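You operate a simulated robot arm through the tools that you are given. There is no shell and no other tool. Be economical: measure what you need, move in short steps, check, and stop when the job is done.

The job below is to be done with a simulated robot arm. You get a single attempt, and the scene is never put back.

TASK
Take the grey lid from the steel tray and put it on the shelf under the mesh bench. Then shut the left bench drawer. Then take the green gauge and put it on top of the yellow tin. Then put the brass round flange from the long bench on the shelf of the long bench. Then put one of the grey rings from the long bench in the blue crate there. Then open the brown tray, fetch the brass ring from there and set it on top of the brown carton on the top of the green belt and shut the tray again. Keep to this order. Set down upright: green gauge.

It is judged by the outcome, as a careful person would: the job done as asked, and still so three seconds after it is handed in. It fails if anything else is knocked over, pushed out of place, dropped, spilled or broken. Lids that push on must go on centred and level and be pressed home; caps that screw on are set level and turned clockwise until they are tight.

THE ROBOT
A 7-joint arm with a two-finger parallel gripper on a trunk, on a base that drives. Base frame: it is fixed to the floor where the robot stands at the start and does not move with it; the origin is under the middle of the robot, x ahead of it, y to its left, z up; the surface under the hand at the start is at about z = 900. Readings come in mm, rad, newtons and seconds.
With the tool pointing down near the work surface it reaches from about 400 to 900 mm from the robot's upright axis, wherever it stands. Its first joint turns from -2.007 to 2.007 rad. Places, roughly: blue crate (40x26x13 cm) [-4700, -2100, 900]; brass ring (6x6x2 cm) [-2300, 4700, 200]; brass round flange (7x7x3 cm) [-4800, -1700, 900]; brown tray [-2300, 4900, 200]; carton (22x18x15 cm) [-2200, 4700, 1000]; green gauge (3x4x6 cm) [800, -500, 900]; grey lid (15x9x3 cm) [700, 100, 900]; grey ring (6x6x2 cm) [-4700, -2900, 900]; left bench drawer [400, -200, 800]; shelf of the long bench [-4800, -2600, 400]; shelf under the mesh bench [700, -3000, 300]; yellow tin [500, -3750, 1500]. Payload 3.91 kg.
The TCP is the grasp point between the finger pads, 30 mm short of the fingertips. In the tool frame z runs along the fingers and y along their closing line. Largest opening 110 mm; finger width 20, thickness 10; the body of the gripper, 48 by 112 mm, starts 55 mm behind the TCP.
Orientation is told as [roll, pitch, yaw] about the base's x, y, z axes, in that order, counted from this pose: with the fingers straight down and closing along the base's y, the tool's x points along the base's -x, its y along +y and its z along -z.

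THE INTERFACE
- The arm moves only by the tool nudge_tool. Its argument "steps" is a list of rows, each a list of 7 numbers: the shift along the base's x, y, z in mm, then the turn, a rotation vector about the base's x, y, z in rad, then the closure, from 0 (fully open) to 1 (shut). In form: [[x, y, z, rx, ry, rz, gripper], ...]. A call has 1 to 20 rows; each row is the pose to reach, as a shift and turn from the pose commanded when the call began. A row lasts 0.2 s, in which the tool goes at most 50 mm and 0.15 rad; a call with a longer step from one row to the next is refused whole, and so is a gripper value outside its range. A pose out of reach is approached as far as the arm can. The call stops where the force on the tool passes 40 N (or 10 N more than at its start, if that is more) or the arm is blocked; 0.2 s more then pass. The fingers move at their own pace (about 153 mm/s each) and stop on an object; they squeeze with about 36 N. The grip force told is the motor's: it shows also when the fingers shut on nothing. Time passes only in rows, and 0.2 s behind the last, so rows that repeat a pose let the fingers close. It gives the time, the measured TCP pose, the force on the tool (base axes), the opening and the grip force at its end, in the units of the frame above (readings bear some noise), with the torque about the TCP (base axes, N m) and any sound that the robot's microphone picked up.
- Cameras (640 x 400 px; columns grow to the right, rows downward): "scene" is now at [181.3, 143.5, 1561.6]; the picture's right is [-0.83, -0.55, 0.00], its down [-0.45, 0.68, -0.59] and it looks along [0.32, -0.49, -0.81] (base axes); focal length 274 px, centre (320, 200). "wrist" rides on the gripper at [72, 17, -103] in the tool frame; the picture's right is [-0.23, 0.97, 0.00], its down [-0.76, -0.18, -0.62] and it looks along [-0.61, -0.14, 0.78] (tool axes); focal length 222 px, centre (320, 200). There is no depth. A picture from a camera that has moved, and an enlarged one, comes with that camera's place and axes in the base frame and with its lens.
- grab_frame(camera): a new picture of that camera. The clock stands still meanwhile.
- move_column(by): slides the trunk up (or, below 0, down) by that many mm; the arm and the scene camera ride with it, the base frame stays. It gives what a move gives, with no picture.
- steer(legs): drives the robot by 1 to 6 legs, each [ahead, left, turn to the left] in mm, mm and rad, along the robot's own axes; the way and the turn of a leg run together, so that a leg with both is an arc; at most 1500 mm and 3.142 rad a leg. The arm and the cameras ride along, it lands a little off, and it stops where it bumps. It gives what a move gives.
- pan_tilt(pan, tilt): turns the head with the scene camera to pan (to the left, within 1.396 rad either way) and tilt (down, from -0.506 to 1.204), counted from straight ahead of the robot. It gives what a move gives.
- enlarge(camera, box): a new picture of the part [left, top, right, bottom] of that camera's present view, enlarged. The clock stands still meanwhile.
- close_job(): hands the job in; it is judged then, once.

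Work in short steps. Places have to be worked out from the pictures, the camera data and where the tool is seen: move nearer, look again, correct. Check each grasp and each placing, and mend what went wrong. You have 196 turns and 162 pictures in all, those below and enlarged ones among them. Open the gripper and draw the arm clear of the work before you hand the job in, unless the task says otherwise.

The tools are called after ">>>" by a JSON object that holds its "fn" and its "kwargs". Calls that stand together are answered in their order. nudge_tool: Moves the arm, as the interface text tells. Its arguments: {"type":"object","properties":{"steps":{"type":"array","items":{"type":"array","items":{"type":"number"}}}},"required":["steps"]} The other tools are called the same way: move_column (by) slides the trunk up or down; steer (legs) drives the base; pan_tilt (pan, tilt) turns the head that bears the scene camera; grab_frame (camera) takes a picture; enlarge (camera, box) takes an enlarged picture of a part of a camera's view; close_job () hands the job in.

At the start:

```text
time_s: 0.0
eef_pos: [462.6, -306.9, 1226.7]
orientation: [0.001, 0.0, 0.0]
contact_force: [-0.6, 0.4, 0.2]
ft_torque: [-0.01, -0.02, 0.01]
finger_gap: 110.0
finger_force: 0.0
trunk travel left (down, up): [-925.0, 65.0]
robot x, y, heading: [-1.8, 2.7, 0.003]
head pan, tilt: [-0.988, 0.944]
```

scene: 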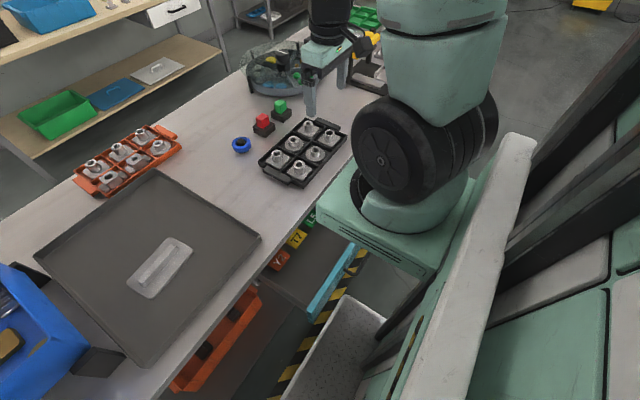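
wrist: 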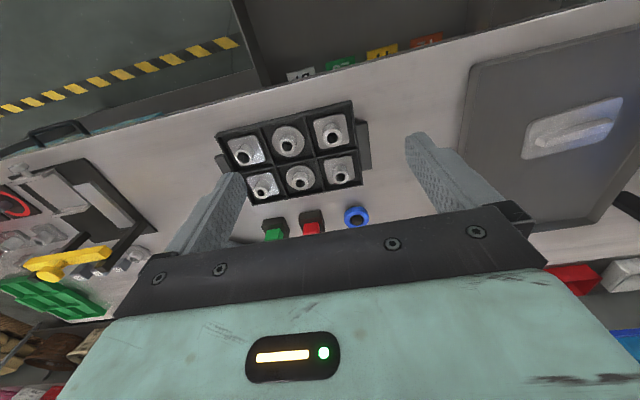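

I start by looking closer at the lid and the surroundings.

>>> {"fn": "enlarge", "kwargs": {"camera": "scene", "box": [40, 160, 280, 360]}}

>>> {"fn": "pan_tilt", "kwargs": {"pan": -0.6, "tilt": 0.6}}

>>> {"fn": "grab_frame", "kwargs": {"camera": "scene"}}

```text
2.00 times, centred on (160, 260) of scene
camera zoom: at [181.3, 143.5, 1561.6], right [-0.83, -0.55, 0.0], down [-0.45, 0.68, -0.59], along [0.32, -0.49, -0.81], focal length 547 px, centre (640, 80)
```

zoom: 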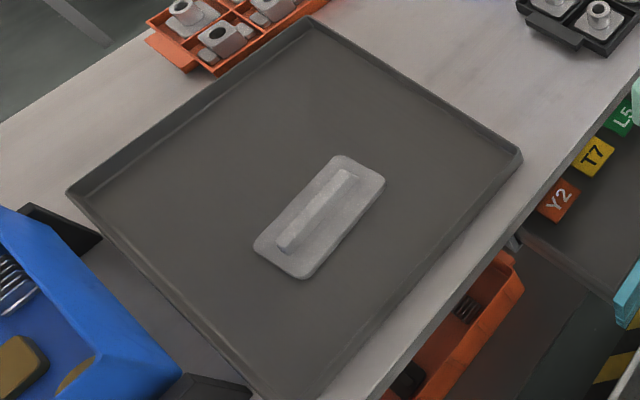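

```text
time_s: 0.9
eef_pos: [463.9, -306.8, 1227.7]
orientation: [0.0, -0.001, 0.0]
contact_force: [-1.2, -0.5, -0.7]
ft_torque: [0.02, -0.02, -0.03]
finger_gap: 110.0
finger_force: 0.0
trunk travel left (down, up): [-925.0, 65.0]
robot x, y, heading: [-3.5, -5.0, 0.001]
head pan, tilt: [-0.6, 0.6]
```

```text
158 pictures are left
camera scene: at [213.9, 154.4, 1589.7], right [-0.57, -0.82, 0.0], down [-0.47, 0.32, -0.82], along [0.68, -0.47, -0.57], focal length 274 px, centre (320, 200)
```

scene: 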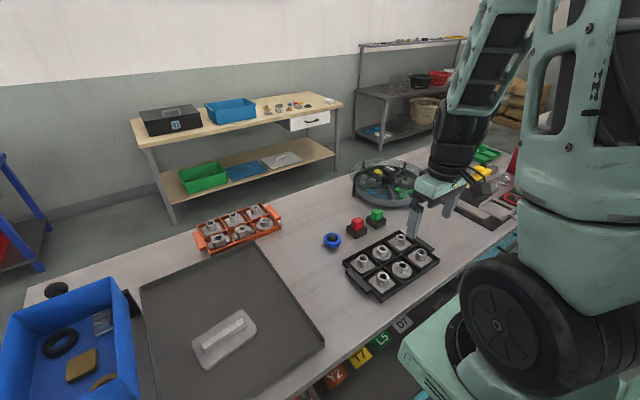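

The lid's handle runs roughly along y near [653,142]. Before choosing a grasp, I look at the mesh bench and its shelf and raise the view.

>>> {"fn": "enlarge", "kwargs": {"camera": "scene", "box": [330, 20, 540, 160]}}

>>> {"fn": "pan_tilt", "kwargs": {"pan": -1.3, "tilt": 0.4}}

>>> {"fn": "grab_frame", "kwargs": {"camera": "scene"}}

>>> {"fn": "pan_tilt", "kwargs": {"pan": 1.3, "tilt": 0.4}}

>>> {"fn": "grab_frame", "kwargs": {"camera": "scene"}}

```text
2.86 times, centred on (435, 90) of scene
camera zoom: at [213.9, 154.4, 1589.7], right [-0.57, -0.82, 0.0], down [-0.47, 0.32, -0.82], along [0.68, -0.47, -0.57], focal length 782 px, centre (-9, 514)
```

zoom: 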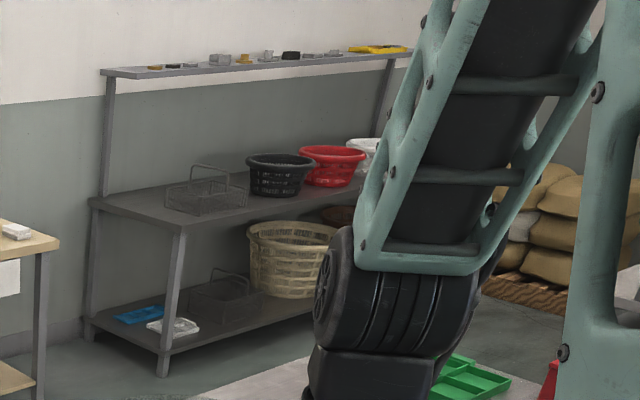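

```text
time_s: 1.9
eef_pos: [461.6, -308.6, 1227.5]
orientation: [0.0, 0.0, 0.001]
contact_force: [-0.2, -0.1, 0.1]
ft_torque: [-0.03, -0.01, -0.01]
finger_gap: 110.1
finger_force: 0.0
trunk travel left (down, up): [-925.0, 65.0]
robot x, y, heading: [-0.8, 1.2, 0.001]
head pan, tilt: [-1.3, 0.4]
```

```text
156 pictures are left
camera scene: at [165.9, 115.2, 1607.9], right [-0.96, -0.27, 0.0], down [-0.1, 0.38, -0.92], along [0.25, -0.89, -0.39], focal length 274 px, centre (320, 200)
```

scene: 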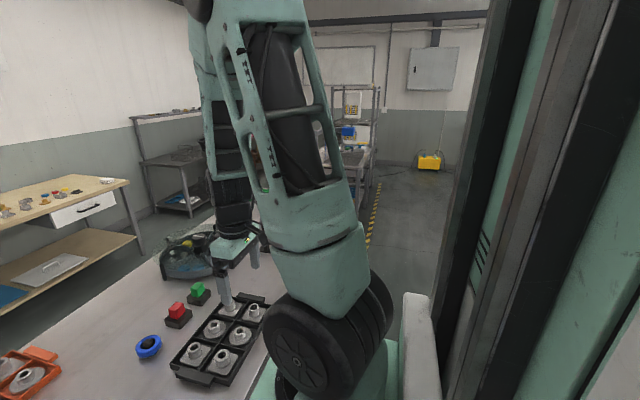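

```text
time_s: 4.3
eef_pos: [463.5, -307.1, 1227.0]
orientation: [-0.001, 0.001, 0.0]
contact_force: [0.0, 0.0, -0.5]
ft_torque: [0.02, 0.0, -0.02]
finger_gap: 110.2
finger_force: 0.1
trunk travel left (down, up): [-925.0, 65.0]
robot x, y, heading: [2.4, 2.2, -0.004]
head pan, tilt: [1.3, 0.4]
```

```text
155 pictures are left
camera scene: at [165.9, 293.7, 1608.0], right [0.96, -0.27, 0.0], down [-0.1, -0.37, -0.92], along [0.25, 0.89, -0.39], focal length 274 px, centre (320, 200)
```

scene: 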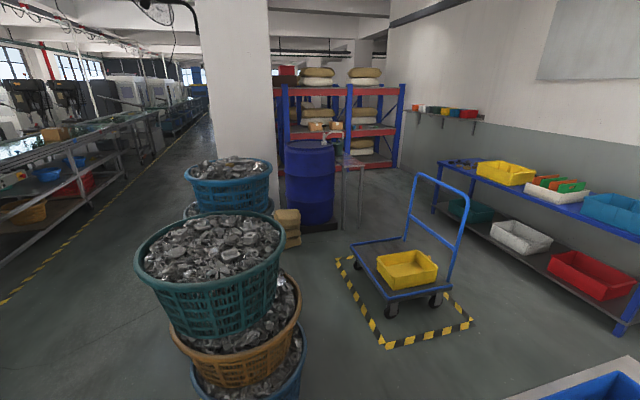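

Arm goes above the lid with the closing line turned across the handle; that also frees the view toward the mesh bench.

>>> {"fn": "nudge_tool", "kwargs": {"steps": [[19, 45, 0, 0, 0, -0.14, 0], [38, 90, 0, 0, 0, -0.28, 0], [57, 135, 0, 0, 0, -0.42, 0], [76, 180, 0, 0, 0, -0.56, 0], [95, 225, 0, 0, 0, -0.7, 0], [114, 270, 0, 0, 0, -0.84, 0], [133, 315, 0, 0, 0, -0.98, 0], [152, 360, 0, 0, 0, -1.12, 0], [171, 405, 0, 0, 0, -1.26, 0], [190, 449, 0, 0, 0, -1.4, 0]]}}

>>> {"fn": "pan_tilt", "kwargs": {"pan": -1.3, "tilt": 0.4}}

>>> {"fn": "grab_frame", "kwargs": {"camera": "scene"}}

>>> {"fn": "grab_frame", "kwargs": {"camera": "wrist"}}

```text
time_s: 6.5
eef_pos: [653.9, 141.1, 1228.6]
orientation: [-0.001, 0.0, -1.402]
contact_force: [0.7, 0.0, 0.5]
ft_torque: [0.03, 0.02, 0.06]
finger_gap: 110.0
finger_force: 0.0
trunk travel left (down, up): [-925.0, 65.0]
robot x, y, heading: [-3.3, 3.2, 0.002]
head pan, tilt: [1.3, 0.4]
```

```text
time_s: 8.8
eef_pos: [653.9, 140.1, 1229.3]
orientation: [-0.001, 0.0, -1.4]
contact_force: [-0.3, -0.5, 0.3]
ft_torque: [0.01, 0.0, -0.04]
finger_gap: 110.0
finger_force: 0.1
trunk travel left (down, up): [-925.0, 65.0]
robot x, y, heading: [1.3, -2.3, -0.0]
head pan, tilt: [-1.3, 0.4]
```

```text
154 pictures are left
camera scene: at [165.9, 115.2, 1607.9], right [-0.96, -0.27, 0.0], down [-0.1, 0.37, -0.92], along [0.25, -0.89, -0.39], focal length 274 px, centre (320, 200)
```

scene: 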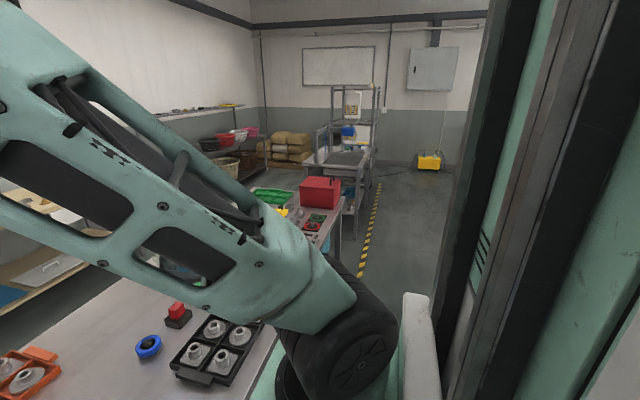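

```text
153 pictures are left
camera wrist: at [656.1, 216.2, 1331.4], right [1.0, -0.06, 0.0], down [-0.04, -0.78, 0.62], along [-0.04, -0.62, -0.78], focal length 222 px, centre (320, 200)
```

wrist: 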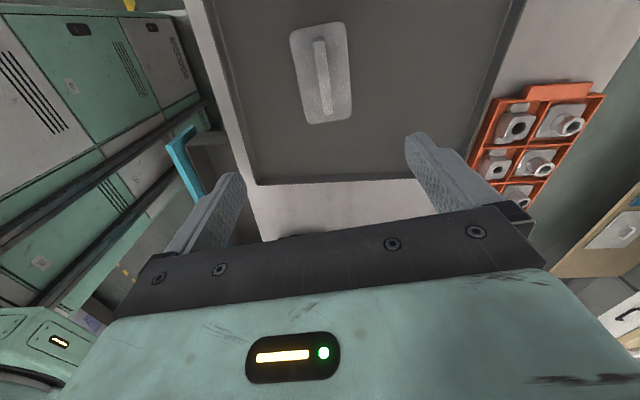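

The mesh bench is now in view; enlarge both it and the lid.

>>> {"fn": "enlarge", "kwargs": {"camera": "scene", "box": [295, 75, 395, 245]}}

>>> {"fn": "enlarge", "kwargs": {"camera": "wrist", "box": [270, 10, 370, 135]}}

```text
2.35 times, centred on (345, 160) of scene
camera zoom: at [165.9, 115.2, 1607.9], right [-0.96, -0.27, 0.0], down [-0.1, 0.37, -0.92], along [0.25, -0.89, -0.39], focal length 644 px, centre (261, 294)
```

zoom: 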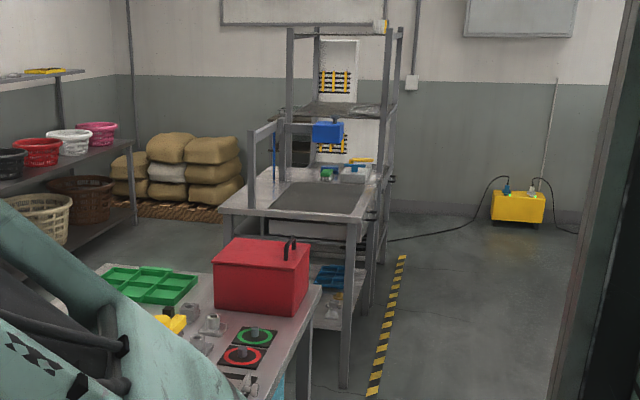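

```text
3.20 times, centred on (320, 72) of wrist
camera zoom: at [656.1, 216.2, 1331.4], right [1.0, -0.06, 0.0], down [-0.04, -0.78, 0.62], along [-0.04, -0.62, -0.78], focal length 711 px, centre (320, 608)
```

zoom: 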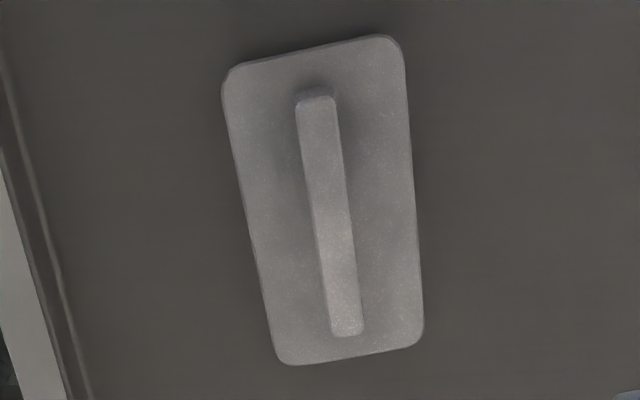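

Mesh bench is open toward -x. I'll grip the handle with the hand leaning about 0.6 rad along it, so it can reach under the bench later. First go to a hover pose.

>>> {"fn": "nudge_tool", "kwargs": {"steps": [[1, 3, -40, -0.12, -0.017, -0.01, 0], [2, 6, -80, -0.24, -0.035, -0.02, 0], [3, 9, -120, -0.36, -0.052, -0.03, 0], [3, 11, -160, -0.48, -0.07, -0.04, 0], [3, 11, -200, -0.594, -0.087, -0.05, 0], [3, 11, -220, -0.594, -0.087, -0.05, 0]]}}

>>> {"fn": "grab_frame", "kwargs": {"camera": "wrist"}}

>>> {"fn": "pan_tilt", "kwargs": {"pan": -0.1, "tilt": 0.9}}

>>> {"fn": "grab_frame", "kwargs": {"camera": "scene"}}

```text
time_s: 10.2
eef_pos: [657.5, 153.5, 1006.3]
orientation: [0.001, -0.602, -1.454]
contact_force: [-0.3, 0.0, -0.1]
ft_torque: [0.01, -0.01, -0.02]
finger_gap: 109.8
finger_force: 0.1
trunk travel left (down, up): [-925.0, 65.0]
robot x, y, heading: [4.9, 2.2, 0.0]
head pan, tilt: [-1.3, 0.4]
```

```text
150 pictures are left
camera wrist: at [658.0, 273.7, 1050.0], right [0.99, -0.07, 0.13], down [-0.14, -0.29, 0.94], along [-0.03, -0.95, -0.3], focal length 222 px, centre (320, 200)
```

wrist: 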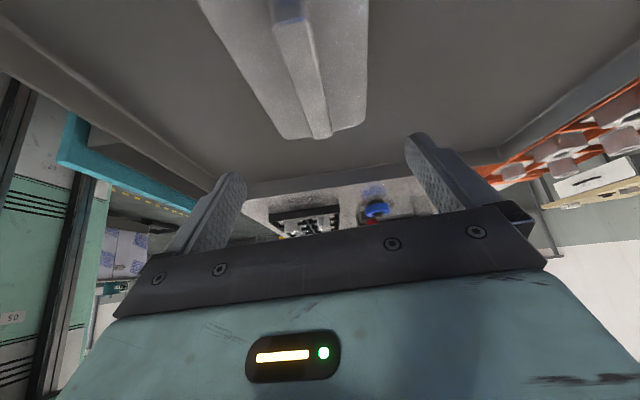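

```text
time_s: 11.6
eef_pos: [657.4, 153.8, 1006.4]
orientation: [0.0, -0.601, -1.454]
contact_force: [-0.2, -0.6, 0.0]
ft_torque: [0.01, -0.01, -0.05]
finger_gap: 110.1
finger_force: 0.0
trunk travel left (down, up): [-925.0, 65.0]
robot x, y, heading: [-0.3, 1.9, -0.0]
head pan, tilt: [-0.099, 0.901]
```

```text
149 pictures are left
camera scene: at [216.2, 197.0, 1564.9], right [-0.1, -0.99, 0.0], down [-0.78, 0.08, -0.62], along [0.62, -0.06, -0.78], focal length 274 px, centre (320, 200)
```

scene: 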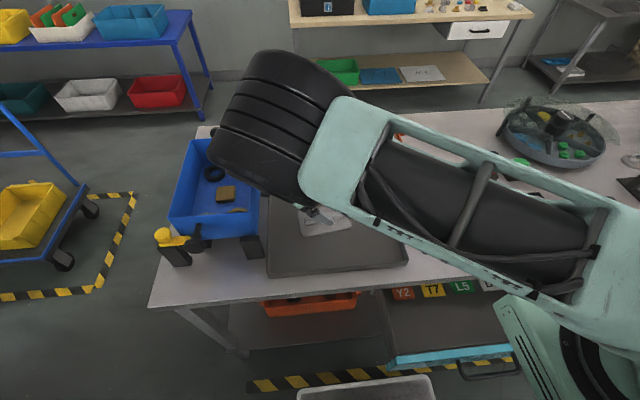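

The leaning wrist would come very close to the blue bin at y≈305. I raise and swing the lean around through the robot's side to the -y side instead.

>>> {"fn": "nudge_tool", "kwargs": {"steps": [[0, -3, 50, 0, 0, 0.0, 0], [0, -6, 100, 0, 0, 0.1, 0], [0, -9, 120, 0, 0, 0.24, 0], [0, -12, 120, 0, 0, 0.38, 0], [0, -14, 120, 0, 0, 0.52, 0], [0, -16, 120, 0, 0, 0.66, 0], [0, -18, 120, 0, 0, 0.8, 0], [0, -20, 120, 0, 0, 0.94, 0], [0, -20, 120, 0, 0, 1.08, 0], [0, -20, 120, 0, 0, 1.22, 0], [0, -20, 120, 0, 0, 1.36, 0], [0, -20, 120, 0, 0, 1.5, 0], [0, -20, 120, 0, 0, 1.64, 0]]}}

>>> {"fn": "nudge_tool", "kwargs": {"steps": [[0, 0, 0, 0, 0, 0.14, 0], [0, 0, 0, 0, 0, 0.28, 0], [0, 0, 0, 0, 0, 0.42, 0], [0, 0, 0, 0, 0, 0.56, 0], [0, 0, 0, 0, 0, 0.7, 0], [0, 0, 0, 0, 0, 0.84, 0], [0, 0, 0, 0, 0, 0.98, 0], [0, 0, 0, 0, 0, 1.12, 0], [0, 0, 0, 0, 0, 1.26, 0], [0, 0, 0, 0, 0, 1.4, 0], [0, 0, 0, 0, 0, 1.5, 0]]}}

>>> {"fn": "grab_frame", "kwargs": {"camera": "scene"}}

>>> {"fn": "grab_frame", "kwargs": {"camera": "wrist"}}

```text
time_s: 14.4
eef_pos: [655.3, 133.3, 1128.1]
orientation: [-0.001, -0.602, 0.192]
contact_force: [0.0, -0.5, 0.4]
ft_torque: [-0.01, -0.01, -0.04]
finger_gap: 110.0
finger_force: 0.1
trunk travel left (down, up): [-925.0, 65.0]
robot x, y, heading: [-1.5, -1.1, -0.001]
head pan, tilt: [-0.099, 0.901]
```

```text
time_s: 16.8
eef_pos: [655.9, 131.7, 1127.7]
orientation: [0.002, -0.6, 1.691]
contact_force: [-0.1, -1.0, -0.8]
ft_torque: [-0.04, 0.03, -0.02]
finger_gap: 110.1
finger_force: 0.2
trunk travel left (down, up): [-925.0, 65.0]
robot x, y, heading: [-1.2, -0.9, 0.0]
head pan, tilt: [-0.099, 0.901]
```

```text
148 pictures are left
camera scene: at [216.2, 196.8, 1565.0], right [-0.1, -0.99, 0.0], down [-0.78, 0.08, -0.62], along [0.62, -0.06, -0.78], focal length 274 px, centre (320, 200)
```

scene: 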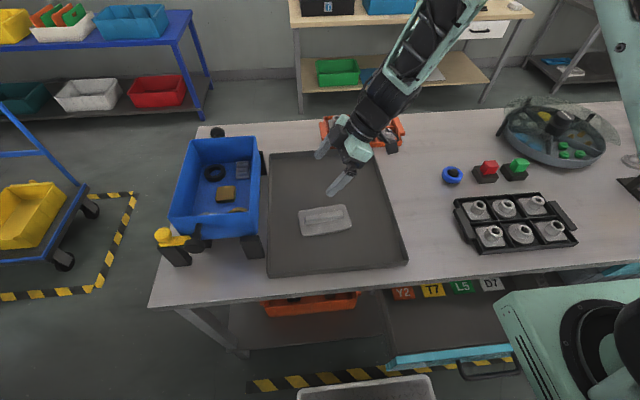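

```text
147 pictures are left
camera wrist: at [651.4, 14.0, 1171.6], right [-0.99, 0.07, 0.13], down [0.14, 0.3, 0.94], along [0.03, 0.95, -0.3], focal length 222 px, centre (320, 200)
```

wrist: 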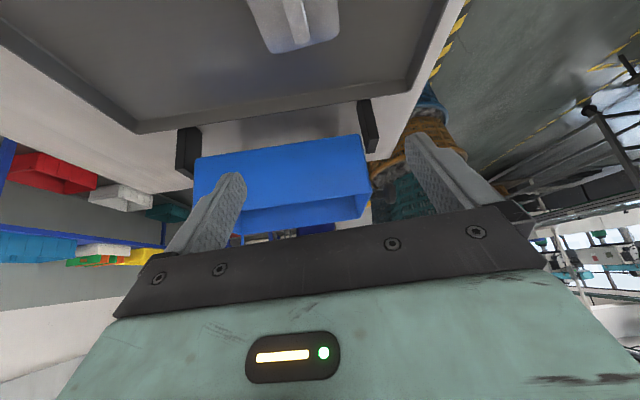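

Pose works. Refine handle position from the clear scene view.

>>> {"fn": "enlarge", "kwargs": {"camera": "scene", "box": [280, 170, 376, 250]}}

```text
5.00 times, centred on (328, 210) of scene
camera zoom: at [216.2, 196.8, 1565.0], right [-0.1, -0.99, 0.0], down [-0.78, 0.08, -0.62], along [0.62, -0.06, -0.78], focal length 1368 px, centre (280, 150)
```

zoom: 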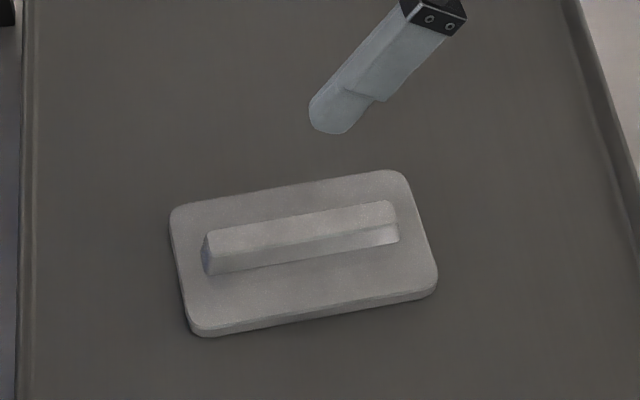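

Handle centre ≈(659,142). Descend to it and close.

>>> {"fn": "nudge_tool", "kwargs": {"steps": [[2, 0, -45, 0, 0, 0, 0.2], [4, 0, -90, 0, 0, 0, 0.4], [4, 0, -135, 0, 0, 0, 0.4], [4, 0, -160, 0, 0, 0, 0.4], [4, 0, -172, 0, 0, 0, 0.4], [4, 0, -182, 0, 0, 0, 0.4], [4, 0, -182, 0, 0, 0, 0.4]]}}

>>> {"fn": "enlarge", "kwargs": {"camera": "scene", "box": [270, 150, 390, 250]}}

```text
time_s: 18.4
eef_pos: [660.0, 131.8, 946.2]
orientation: [-0.001, -0.599, 1.689]
contact_force: [-0.5, -0.6, 0.1]
ft_torque: [0.01, -0.01, 0.03]
finger_gap: 66.4
finger_force: 0.0
trunk travel left (down, up): [-925.0, 65.0]
robot x, y, heading: [-0.5, -2.4, 0.004]
head pan, tilt: [-0.099, 0.901]
```

```text
4.00 times, centred on (330, 200) of scene
camera zoom: at [216.2, 197.0, 1564.9], right [-0.1, -1.0, 0.0], down [-0.78, 0.08, -0.62], along [0.62, -0.06, -0.78], focal length 1094 px, centre (280, 200)
```

zoom: 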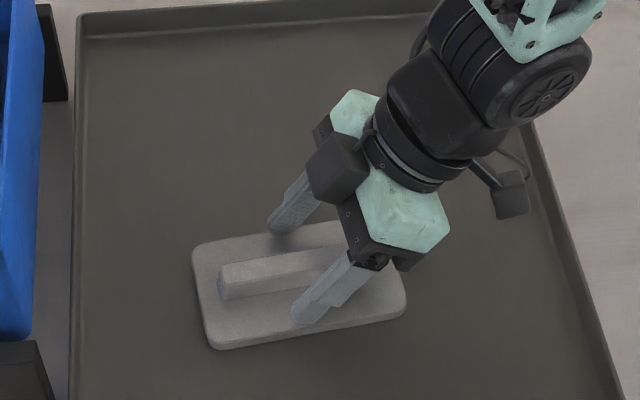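

Aligned over the handle; close and lift.

>>> {"fn": "nudge_tool", "kwargs": {"steps": [[0, 0, 0, 0, 0, 0, 0.7], [0, 0, 0, 0, 0, 0, 1], [0, 0, 0, 0, 0, 0, 1], [0, 0, 0, 0, 0, 0, 1], [0, 0, 10, 0, 0, 0, 1], [0, 0, 30, 0, 0, 0, 1], [0, 0, 60, 0, 0, 0, 1]]}}

>>> {"fn": "enlarge", "kwargs": {"camera": "scene", "box": [250, 120, 410, 260]}}

```text
time_s: 20.0
eef_pos: [659.2, 130.9, 1006.1]
orientation: [0.001, -0.6, 1.687]
contact_force: [0.5, -0.3, -5.2]
ft_torque: [-0.03, 0.01, 0.03]
finger_gap: 19.1
finger_force: 35.8
trunk travel left (down, up): [-925.0, 65.0]
robot x, y, heading: [1.6, -3.5, 0.005]
head pan, tilt: [-0.099, 0.901]
```

```text
2.86 times, centred on (330, 190) of scene
camera zoom: at [216.8, 197.0, 1564.8], right [-0.1, -1.0, 0.0], down [-0.78, 0.08, -0.62], along [0.62, -0.06, -0.78], focal length 782 px, centre (291, 229)
```

zoom: 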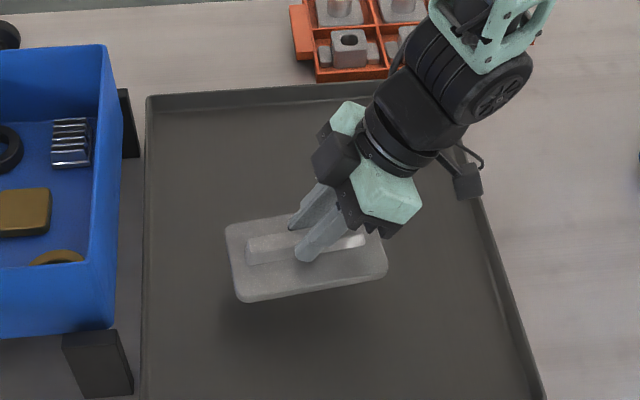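

Lid held firmly. Move to a carry pose with the handle pointing forward, then back off from the bench.

>>> {"fn": "nudge_tool", "kwargs": {"steps": [[0, 0, 40, 0, 0, 0, 1], [-10, -10, 80, 0, 0, -0.14, 1], [-25, -25, 120, 0, 0, -0.28, 1], [-40, -40, 160, 0, 0, -0.42, 1], [-55, -55, 180, 0, 0, -0.56, 1], [-70, -70, 180, 0, 0, -0.7, 1], [-85, -85, 180, 0, 0, -0.84, 1], [-100, -100, 180, 0, 0, -0.98, 1], [-115, -115, 180, 0, 0, -1.12, 1], [-130, -130, 180, 0, 0, -1.26, 1], [-150, -130, 180, 0, 0, -1.4, 1], [-160, -130, 180, 0, 0, -1.54, 1], [-170, -130, 180, 0, 0, -1.68, 1]]}}

>>> {"fn": "steer", "kwargs": {"legs": [[-250, 0, 0]]}}

>>> {"fn": "pan_tilt", "kwargs": {"pan": -1.3, "tilt": 0.6}}

>>> {"fn": "grab_frame", "kwargs": {"camera": "scene"}}

```text
time_s: 22.8
eef_pos: [557.7, 54.8, 1191.8]
orientation: [-0.002, -0.6, 0.008]
contact_force: [-0.5, 0.2, -4.4]
ft_torque: [-0.02, 0.03, 0.01]
finger_gap: 19.4
finger_force: 35.9
out of reach, approached as far as the arm can: row 8, 9, 10, 11, 12, 13
trunk travel left (down, up): [-925.0, 65.0]
robot x, y, heading: [2.7, 1.6, -0.001]
head pan, tilt: [-0.099, 0.901]
```

```text
time_s: 24.6
eef_pos: [308.6, 55.2, 1192.6]
orientation: [-0.001, -0.596, 0.009]
contact_force: [0.3, 0.5, -5.4]
ft_torque: [-0.01, 0.07, 0.0]
finger_gap: 19.4
finger_force: 36.1
trunk travel left (down, up): [-925.0, 65.0]
robot x, y, heading: [-247.9, -2.3, 0.001]
head pan, tilt: [-0.099, 0.901]
```

```text
time_s: 26.0
eef_pos: [308.5, 55.2, 1191.9]
orientation: [-0.002, -0.596, 0.008]
contact_force: [-0.7, -0.7, -4.7]
ft_torque: [-0.02, 0.02, 0.02]
finger_gap: 19.1
finger_force: 36.5
trunk travel left (down, up): [-925.0, 65.0]
robot x, y, heading: [-247.1, -2.7, 0.002]
head pan, tilt: [-1.3, 0.6]
```

```text
143 pictures are left
camera scene: at [-83.5, 119.4, 1589.7], right [-0.96, -0.27, 0.0], down [-0.15, 0.54, -0.82], along [0.22, -0.79, -0.57], focal length 274 px, centre (320, 200)
```

scene: 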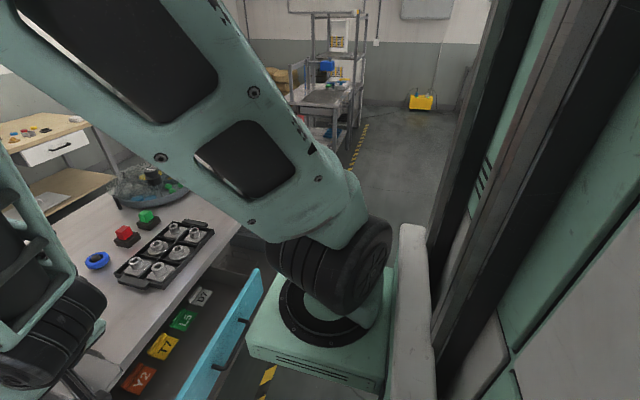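

Path seems clear; strafe toward the mesh bench along the aisle.

>>> {"fn": "steer", "kwargs": {"legs": [[0, -1300, 0], [0, -1200, 0]]}}

>>> {"fn": "pan_tilt", "kwargs": {"pan": -0.5, "tilt": 0.6}}

>>> {"fn": "grab_frame", "kwargs": {"camera": "scene"}}

>>> {"fn": "grab_frame", "kwargs": {"camera": "wrist"}}

```text
time_s: 38.2
eef_pos: [299.7, -2437.8, 1192.0]
orientation: [0.0, -0.598, -0.002]
contact_force: [0.4, 0.0, -4.3]
ft_torque: [0.0, 0.02, 0.02]
finger_gap: 19.1
finger_force: 36.4
trunk travel left (down, up): [-925.0, 65.0]
robot x, y, heading: [-261.0, -2486.2, -0.01]
head pan, tilt: [-1.3, 0.6]
```

```text
time_s: 39.3
eef_pos: [299.0, -2437.5, 1192.7]
orientation: [-0.002, -0.598, -0.001]
contact_force: [-0.4, -0.3, -4.8]
ft_torque: [-0.01, 0.04, -0.02]
finger_gap: 19.6
finger_force: 35.9
trunk travel left (down, up): [-925.0, 65.0]
robot x, y, heading: [-260.9, -2490.5, -0.011]
head pan, tilt: [-0.499, 0.6]
```

```text
142 pictures are left
camera scene: at [-37.4, -2327.6, 1589.7], right [-0.49, -0.87, 0.0], down [-0.49, 0.28, -0.82], along [0.72, -0.4, -0.57], focal length 274 px, centre (320, 200)
```

scene: 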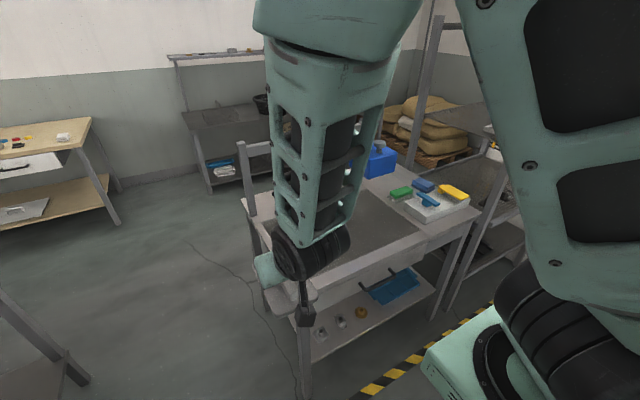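

```text
141 pictures are left
camera wrist: at [180.5, -2419.5, 1236.0], right [0.19, 0.97, 0.13], down [0.28, -0.18, 0.94], along [0.94, -0.14, -0.3], focal length 222 px, centre (320, 200)
```

wrist: 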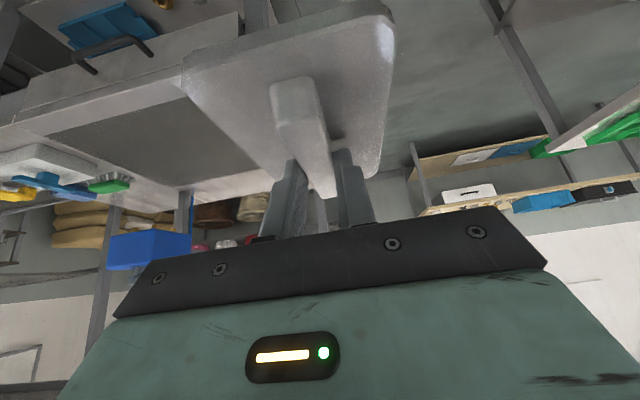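

Lid is firmly held. Bench front edge is x≈450, shelf front ≈490 at z≈300. I back off a bit, strafe, lower the trunk and look under.

>>> {"fn": "steer", "kwargs": {"legs": [[-80, 0, 0], [0, -450, 0.01]]}}

>>> {"fn": "move_column", "kwargs": {"by": -650}}

>>> {"fn": "pan_tilt", "kwargs": {"pan": 0.0, "tilt": 0.5}}

>>> {"fn": "grab_frame", "kwargs": {"camera": "scene"}}

>>> {"fn": "grab_frame", "kwargs": {"camera": "wrist"}}

```text
time_s: 42.7
eef_pos: [216.7, -2885.4, 1192.2]
orientation: [-0.002, -0.596, 0.006]
contact_force: [-0.1, 0.6, -5.8]
ft_torque: [0.0, 0.06, 0.01]
finger_gap: 19.7
finger_force: 36.5
trunk travel left (down, up): [-925.0, 65.0]
robot x, y, heading: [-340.2, -2940.0, -0.006]
head pan, tilt: [-0.499, 0.6]
```

```text
refused: -650 is not a number from -400 to 400
```

```text
time_s: 43.6
eef_pos: [216.4, -2886.8, 1192.7]
orientation: [-0.002, -0.598, 0.004]
contact_force: [-0.3, -0.2, -5.0]
ft_torque: [0.0, 0.03, -0.03]
finger_gap: 19.5
finger_force: 36.0
trunk travel left (down, up): [-925.0, 65.0]
robot x, y, heading: [-339.6, -2937.1, -0.001]
head pan, tilt: [0.0, 0.499]
```

```text
140 pictures are left
camera scene: at [-107.6, -2735.8, 1598.7], right [0.0, -1.0, 0.0], down [-0.48, 0.0, -0.88], along [0.88, 0.0, -0.48], focal length 274 px, centre (320, 200)
```

scene: 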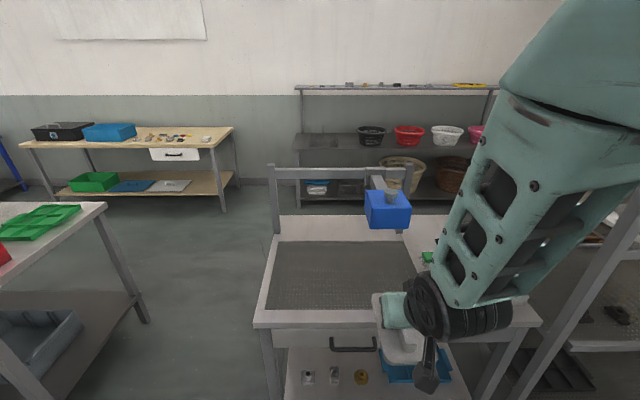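

```text
139 pictures are left
camera wrist: at [97.4, -2868.4, 1235.9], right [0.18, 0.97, 0.13], down [0.28, -0.17, 0.94], along [0.94, -0.14, -0.3], focal length 222 px, centre (320, 200)
```

wrist: 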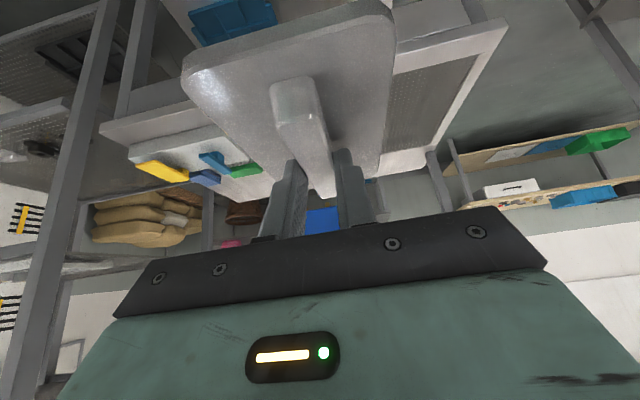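

The bench has a drawer with handle under its top. Lower the trunk in two steps and look.

>>> {"fn": "move_column", "kwargs": {"by": -350}}

>>> {"fn": "move_column", "kwargs": {"by": -300}}

>>> {"fn": "grab_frame", "kwargs": {"camera": "scene"}}

```text
time_s: 47.0
eef_pos: [217.0, -2886.7, 842.0]
orientation: [-0.002, -0.598, 0.006]
contact_force: [-0.6, 0.5, -4.1]
ft_torque: [0.03, 0.03, 0.09]
finger_gap: 19.3
finger_force: 36.3
trunk travel left (down, up): [-575.0, 415.0]
robot x, y, heading: [-341.0, -2938.6, 0.0]
head pan, tilt: [0.0, 0.499]
```

```text
time_s: 50.0
eef_pos: [216.4, -2885.5, 542.4]
orientation: [-0.002, -0.596, 0.006]
contact_force: [0.3, -1.0, -5.3]
ft_torque: [0.0, 0.02, -0.04]
finger_gap: 19.3
finger_force: 36.3
trunk travel left (down, up): [-275.0, 715.0]
robot x, y, heading: [-344.7, -2937.9, -0.005]
head pan, tilt: [0.0, 0.499]
```

```text
138 pictures are left
camera scene: at [-107.7, -2735.7, 948.8], right [0.0, -1.0, 0.0], down [-0.48, 0.0, -0.88], along [0.88, 0.0, -0.48], focal length 274 px, centre (320, 200)
```

scene: 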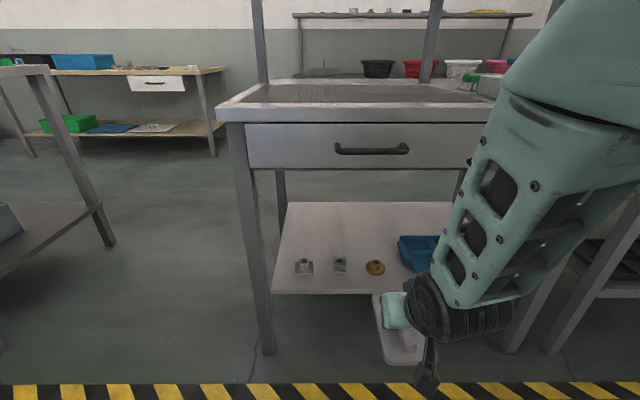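

Shelf at z≈300, x 490–1050; small items at x≈590, free space behind them (y≈-2820). Drawer bottom ≈714. I shift a bit and stretch the arm forward low, then check clearance.

>>> {"fn": "steer", "kwargs": {"legs": [[0, 60, 0]]}}

>>> {"fn": "nudge_tool", "kwargs": {"steps": [[30, 0, -30, 0, 0, 0, 1], [60, 0, -60, 0, 0, 0, 1], [90, 0, -90, 0, 0, 0, 1], [120, 0, -110, 0, 0, 0, 1], [150, 0, -120, 0, 0, 0, 1], [180, 0, -120, 0, 0, 0, 1]]}}

>>> {"fn": "grab_frame", "kwargs": {"camera": "scene"}}

>>> {"fn": "grab_frame", "kwargs": {"camera": "wrist"}}

```text
time_s: 51.0
eef_pos: [216.3, -2824.7, 542.1]
orientation: [-0.002, -0.595, 0.006]
contact_force: [0.2, 0.5, -4.2]
ft_torque: [0.0, 0.04, 0.03]
finger_gap: 19.5
finger_force: 35.9
trunk travel left (down, up): [-275.0, 715.0]
robot x, y, heading: [-341.2, -2883.6, -0.001]
head pan, tilt: [0.0, 0.499]
```

```text
time_s: 52.4
eef_pos: [396.2, -2826.6, 421.3]
orientation: [-0.002, -0.597, 0.004]
contact_force: [-0.6, 0.6, -4.4]
ft_torque: [-0.02, 0.05, -0.02]
finger_gap: 19.1
finger_force: 36.0
trunk travel left (down, up): [-275.0, 715.0]
robot x, y, heading: [-342.0, -2878.6, -0.002]
head pan, tilt: [0.0, 0.499]
```

```text
137 pictures are left
camera scene: at [-107.5, -2675.7, 948.8], right [0.0, -1.0, 0.0], down [-0.48, 0.0, -0.88], along [0.88, 0.0, -0.48], focal length 274 px, centre (320, 200)
```

scene: 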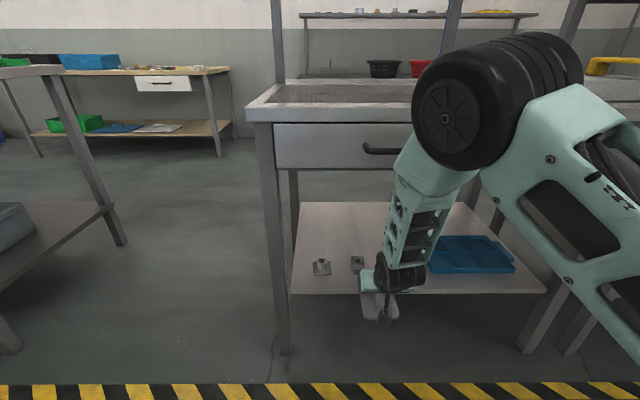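

```text
136 pictures are left
camera wrist: at [277.1, -2808.0, 465.6], right [0.18, 0.97, 0.13], down [0.28, -0.17, 0.94], along [0.94, -0.14, -0.31], focal length 222 px, centre (320, 200)
```

wrist: 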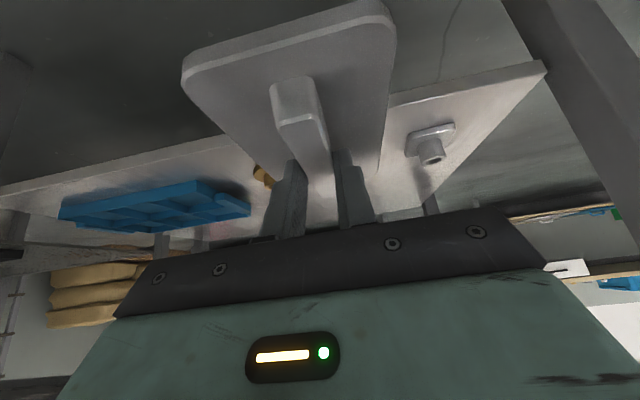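

Elbow is high and near the bench front; a lower trunk with a more stretched arm will fit better. Withdraw and raise the tool, then lower the trunk fully.

>>> {"fn": "nudge_tool", "kwargs": {"steps": [[-40, 0, 20, 0, 0, 0, 1], [-80, 0, 45, 0, 0, 0, 1], [-120, 0, 70, 0, 0, 0, 1], [-150, 0, 105, 0, 0, 0, 1], [-150, 0, 150, 0, 0, 0, 1], [-150, 0, 195, 0, 0, 0, 1], [-150, 0, 235, 0, 0, 0, 1], [-150, 0, 270, 0, 0, 0, 1]]}}

>>> {"fn": "move_column", "kwargs": {"by": -270}}

>>> {"fn": "grab_frame", "kwargs": {"camera": "scene"}}

```text
time_s: 54.2
eef_pos: [248.0, -2828.7, 701.9]
orientation: [0.181, -0.536, -0.104]
contact_force: [0.4, 1.0, -4.5]
ft_torque: [-0.02, 0.04, -0.03]
finger_gap: 19.2
finger_force: 36.0
trunk travel left (down, up): [-275.0, 715.0]
robot x, y, heading: [-338.9, -2883.3, -0.011]
head pan, tilt: [0.0, 0.499]
```

```text
time_s: 54.5
eef_pos: [245.9, -2827.7, 698.7]
orientation: [0.189, -0.533, -0.1]
contact_force: [-0.7, 0.2, -5.1]
ft_torque: [-0.03, 0.02, -0.01]
finger_gap: 19.3
finger_force: 36.0
trunk travel left (down, up): [-274.0, 716.0]
robot x, y, heading: [-338.6, -2878.1, -0.002]
head pan, tilt: [0.0, 0.499]
stopped: the arm was blocked; the commanded pose is now the measured one
```

```text
135 pictures are left
camera scene: at [-108.3, -2670.7, 944.3], right [0.05, -1.0, 0.0], down [-0.51, -0.03, -0.86], along [0.86, 0.05, -0.51], focal length 274 px, centre (320, 200)
```

scene: 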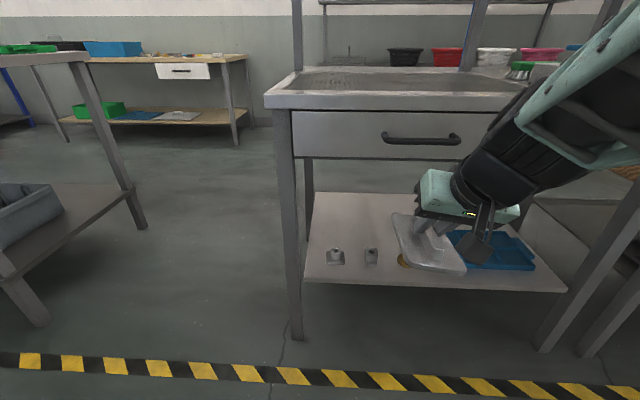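

The fold got too tight (orientation drifted, trunk blocked). Move back out/lower and restore the orientation before lowering the trunk.

>>> {"fn": "nudge_tool", "kwargs": {"steps": [[15, 0, -20, -0.04, -0.012, 0.001, 1], [30, 0, -40, -0.08, -0.025, 0.002, 1], [45, 0, -60, -0.125, -0.038, 0.003, 1], [60, 0, -90, -0.169, -0.051, 0.004, 1], [70, 0, -120, -0.169, -0.051, 0.004, 1]]}}

>>> {"fn": "grab_frame", "kwargs": {"camera": "scene"}}

```text
time_s: 55.7
eef_pos: [316.1, -2827.8, 579.3]
orientation: [-0.014, -0.597, 0.014]
contact_force: [0.0, 0.3, -5.0]
ft_torque: [-0.04, 0.04, -0.03]
finger_gap: 19.0
finger_force: 36.5
trunk travel left (down, up): [-274.0, 716.0]
robot x, y, heading: [-340.2, -2883.4, -0.006]
head pan, tilt: [0.0, 0.499]
```

```text
134 pictures are left
camera scene: at [-107.6, -2675.8, 947.4], right [0.0, -1.0, 0.0], down [-0.48, 0.0, -0.88], along [0.88, 0.0, -0.48], focal length 274 px, centre (320, 200)
```

scene: 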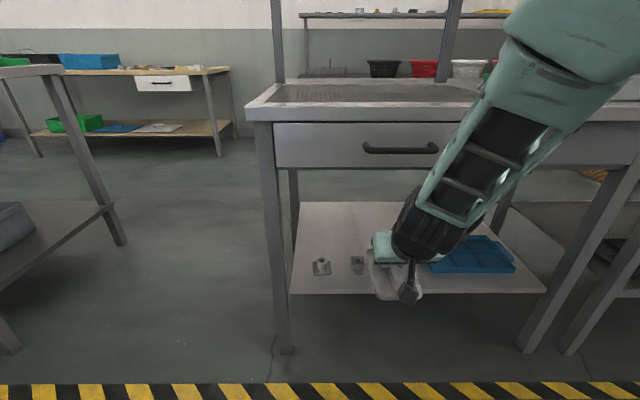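

Orientation restored; lower the trunk now.

>>> {"fn": "move_column", "kwargs": {"by": -200}}

>>> {"fn": "grab_frame", "kwargs": {"camera": "scene"}}

```text
time_s: 57.9
eef_pos: [317.0, -2827.9, 378.6]
orientation: [-0.014, -0.593, 0.011]
contact_force: [0.2, 0.3, -4.1]
ft_torque: [0.04, 0.07, -0.04]
finger_gap: 19.4
finger_force: 36.3
trunk travel left (down, up): [-74.0, 916.0]
robot x, y, heading: [-338.8, -2882.1, -0.001]
head pan, tilt: [0.0, 0.499]
```

```text
133 pictures are left
camera scene: at [-107.4, -2676.0, 747.4], right [0.0, -1.0, 0.0], down [-0.48, 0.0, -0.88], along [0.88, 0.0, -0.48], focal length 274 px, centre (320, 200)
```

scene: 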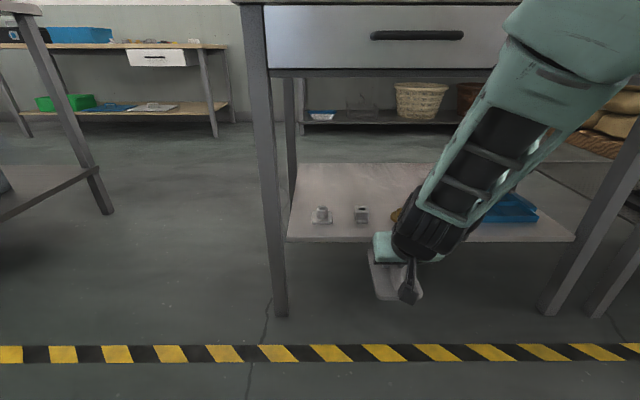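

Raise slightly and extend halfway, checking the elbow.

>>> {"fn": "nudge_tool", "kwargs": {"steps": [[0, 0, 30, 0.014, 0, -0.01, 1], [20, 0, 55, 0.014, 0, -0.01, 1], [60, 0, 55, 0.014, 0, -0.01, 1], [100, 0, 55, 0.014, 0, -0.01, 1], [140, 0, 55, 0.014, 0, -0.01, 1], [180, 0, 55, 0.014, 0, -0.01, 1], [220, 0, 55, 0.014, 0, -0.01, 1]]}}

>>> {"fn": "grab_frame", "kwargs": {"camera": "scene"}}

>>> {"fn": "grab_frame", "kwargs": {"camera": "wrist"}}

```text
time_s: 59.5
eef_pos: [535.5, -2828.8, 433.5]
orientation: [0.004, -0.591, -0.011]
contact_force: [-0.5, 0.0, -3.7]
ft_torque: [0.06, 0.07, 0.03]
finger_gap: 19.3
finger_force: 35.7
trunk travel left (down, up): [-74.0, 916.0]
robot x, y, heading: [-339.2, -2880.0, -0.001]
head pan, tilt: [0.0, 0.499]
```

```text
132 pictures are left
camera scene: at [-107.5, -2675.9, 747.4], right [0.0, -1.0, 0.0], down [-0.48, 0.0, -0.88], along [0.88, 0.0, -0.48], focal length 274 px, centre (320, 200)
```

scene: 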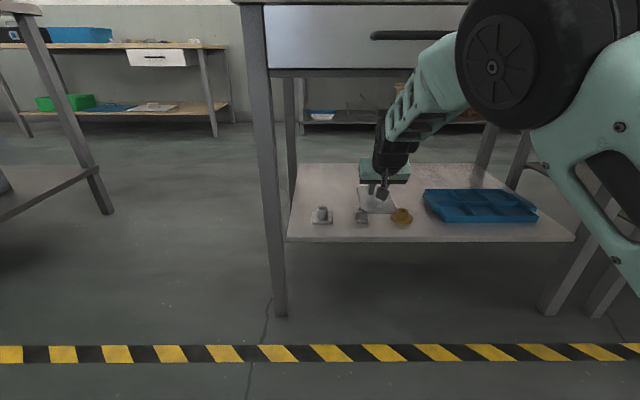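

```text
131 pictures are left
camera wrist: at [417.4, -2808.8, 477.8], right [0.2, 0.97, 0.13], down [0.28, -0.18, 0.94], along [0.94, -0.15, -0.31], focal length 222 px, centre (320, 200)
```

wrist: 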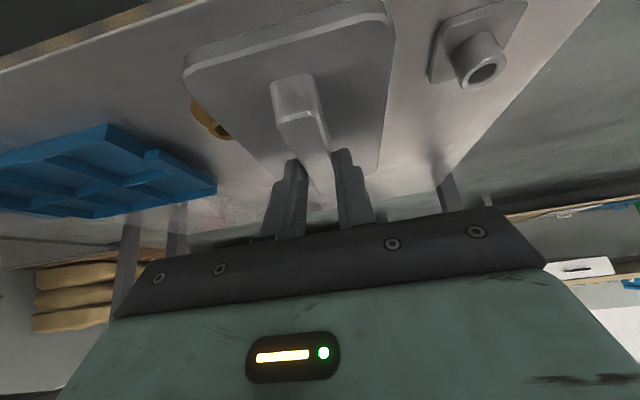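

Clear so far. Extend the rest of the way behind the small items.

>>> {"fn": "nudge_tool", "kwargs": {"steps": [[30, 0, 0, 0, 0, 0, 1], [60, 0, 0, 0, 0, 0, 1], [90, 0, 0, 0, 0, 0, 1]]}}

>>> {"fn": "grab_frame", "kwargs": {"camera": "scene"}}

```text
time_s: 60.3
eef_pos: [625.8, -2827.9, 433.5]
orientation: [0.003, -0.593, -0.01]
contact_force: [-0.2, 0.8, -4.1]
ft_torque: [0.03, 0.04, 0.01]
finger_gap: 19.2
finger_force: 35.7
trunk travel left (down, up): [-74.0, 916.0]
robot x, y, heading: [-340.6, -2880.9, -0.003]
head pan, tilt: [0.0, 0.499]
```

```text
130 pictures are left
camera scene: at [-107.4, -2675.9, 747.4], right [0.0, -1.0, 0.0], down [-0.48, 0.0, -0.88], along [0.88, 0.0, -0.48], focal length 274 px, centre (320, 200)
```

scene: 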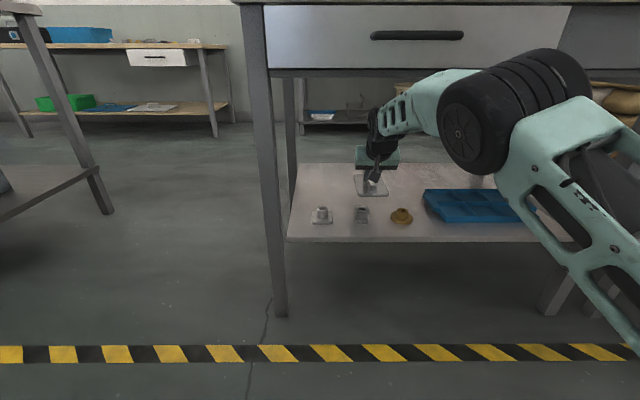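

Elbow dropped nicely below the drawer. Continue 80 mm more.

>>> {"fn": "nudge_tool", "kwargs": {"steps": [[30, 0, 0, 0, 0, 0, 1], [60, 0, 0, 0, 0, 0, 1], [85, 0, 0, 0, 0, 0, 1]]}}

>>> {"fn": "enlarge", "kwargs": {"camera": "scene", "box": [260, 80, 500, 260]}}

```text
time_s: 61.1
eef_pos: [687.6, -2829.0, 431.2]
orientation: [0.001, -0.59, -0.012]
contact_force: [-0.4, 0.1, -4.3]
ft_torque: [0.01, 0.1, -0.02]
finger_gap: 19.2
finger_force: 35.7
out of reach, approached as far as the arm can: row 3
trunk travel left (down, up): [-74.0, 916.0]
robot x, y, heading: [-339.0, -2881.1, -0.008]
head pan, tilt: [0.0, 0.499]
```

```text
2.22 times, centred on (380, 170) of scene
camera zoom: at [-107.4, -2676.0, 747.3], right [0.0, -1.0, 0.0], down [-0.48, 0.0, -0.88], along [0.88, 0.0, -0.48], focal length 608 px, centre (187, 267)
```

zoom: 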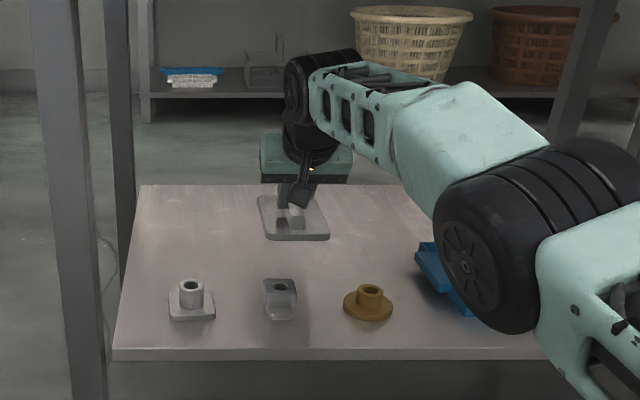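

At reach limit. I drive 35 mm forward and 55 mm to the right, so the wrist camera comes down between the small items.

>>> {"fn": "steer", "kwargs": {"legs": [[38, -54, 0]]}}

>>> {"fn": "enlarge", "kwargs": {"camera": "scene", "box": [260, 80, 500, 260]}}

>>> {"fn": "grab_frame", "kwargs": {"camera": "wrist"}}

```text
time_s: 62.1
eef_pos: [724.9, -2882.3, 432.7]
orientation: [0.003, -0.592, -0.009]
contact_force: [-0.3, 0.4, -4.5]
ft_torque: [0.01, 0.07, -0.02]
finger_gap: 19.3
finger_force: 35.9
trunk travel left (down, up): [-74.0, 916.0]
robot x, y, heading: [-300.2, -2934.4, -0.004]
head pan, tilt: [0.0, 0.499]
```

```text
2.22 times, centred on (380, 170) of scene
camera zoom: at [-69.5, -2729.9, 747.3], right [0.0, -1.0, 0.0], down [-0.48, 0.0, -0.88], along [0.88, 0.0, -0.48], focal length 608 px, centre (187, 267)
```

zoom: 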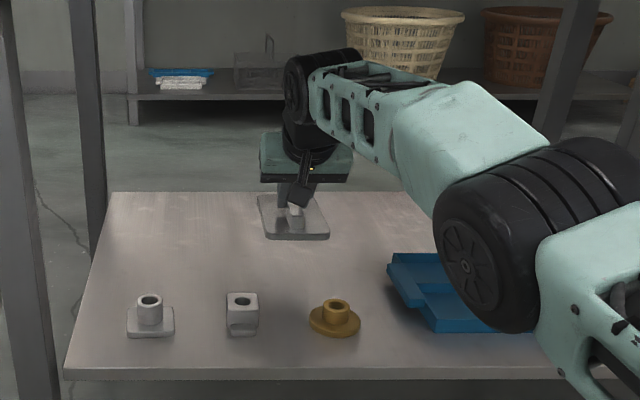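

```text
127 pictures are left
camera wrist: at [606.4, -2863.7, 475.9], right [0.2, 0.97, 0.13], down [0.28, -0.18, 0.94], along [0.94, -0.15, -0.31], focal length 222 px, centre (320, 200)
```

wrist: 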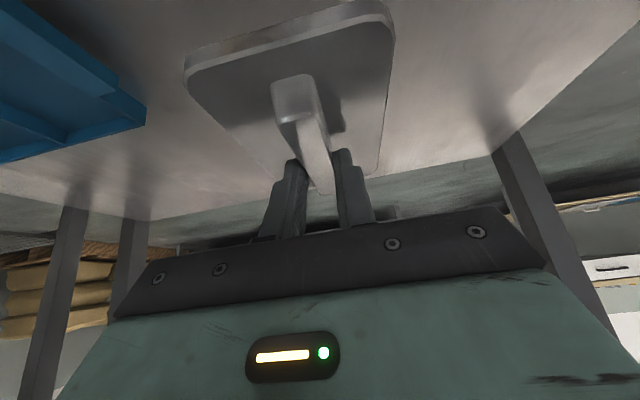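

Lower by trunk 60 mm first, then check.

>>> {"fn": "move_column", "kwargs": {"by": -62}}

>>> {"fn": "enlarge", "kwargs": {"camera": "scene", "box": [240, 60, 440, 240]}}

```text
time_s: 63.1
eef_pos: [725.2, -2882.3, 368.9]
orientation: [0.004, -0.595, -0.009]
contact_force: [0.0, -0.1, -4.6]
ft_torque: [-0.01, 0.04, 0.0]
finger_gap: 19.2
finger_force: 36.6
trunk travel left (down, up): [-12.0, 978.0]
robot x, y, heading: [-303.8, -2931.6, -0.003]
head pan, tilt: [0.0, 0.499]
```

```text
2.22 times, centred on (340, 150) of scene
camera zoom: at [-69.5, -2729.9, 685.3], right [0.0, -1.0, 0.0], down [-0.48, 0.0, -0.88], along [0.88, 0.0, -0.48], focal length 608 px, centre (276, 311)
```

zoom: 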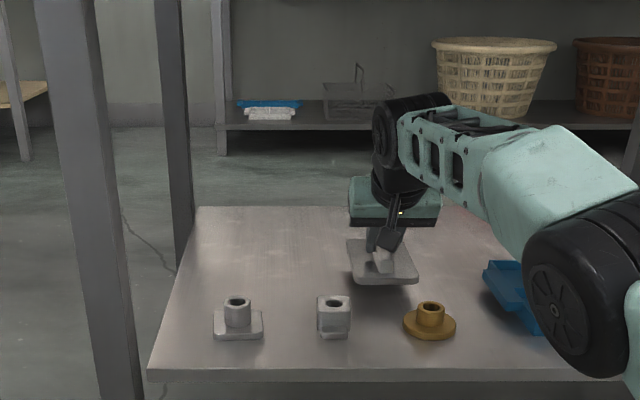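

Lower slowly toward contact.

>>> {"fn": "nudge_tool", "kwargs": {"steps": [[-4, 0, -6, 0, 0, 0, 1], [-4, 0, -12, 0, 0, 0, 1], [-4, 0, -17, 0, 0, 0, 1], [-4, 0, -21, 0, 0, 0, 1]]}}

```text
time_s: 64.1
eef_pos: [722.2, -2883.4, 347.8]
orientation: [0.004, -0.595, -0.007]
contact_force: [-0.4, -0.8, -4.4]
ft_torque: [-0.03, 0.05, -0.05]
finger_gap: 18.9
finger_force: 36.7
trunk travel left (down, up): [-12.0, 978.0]
robot x, y, heading: [-303.4, -2934.0, 0.002]
head pan, tilt: [0.0, 0.499]
```

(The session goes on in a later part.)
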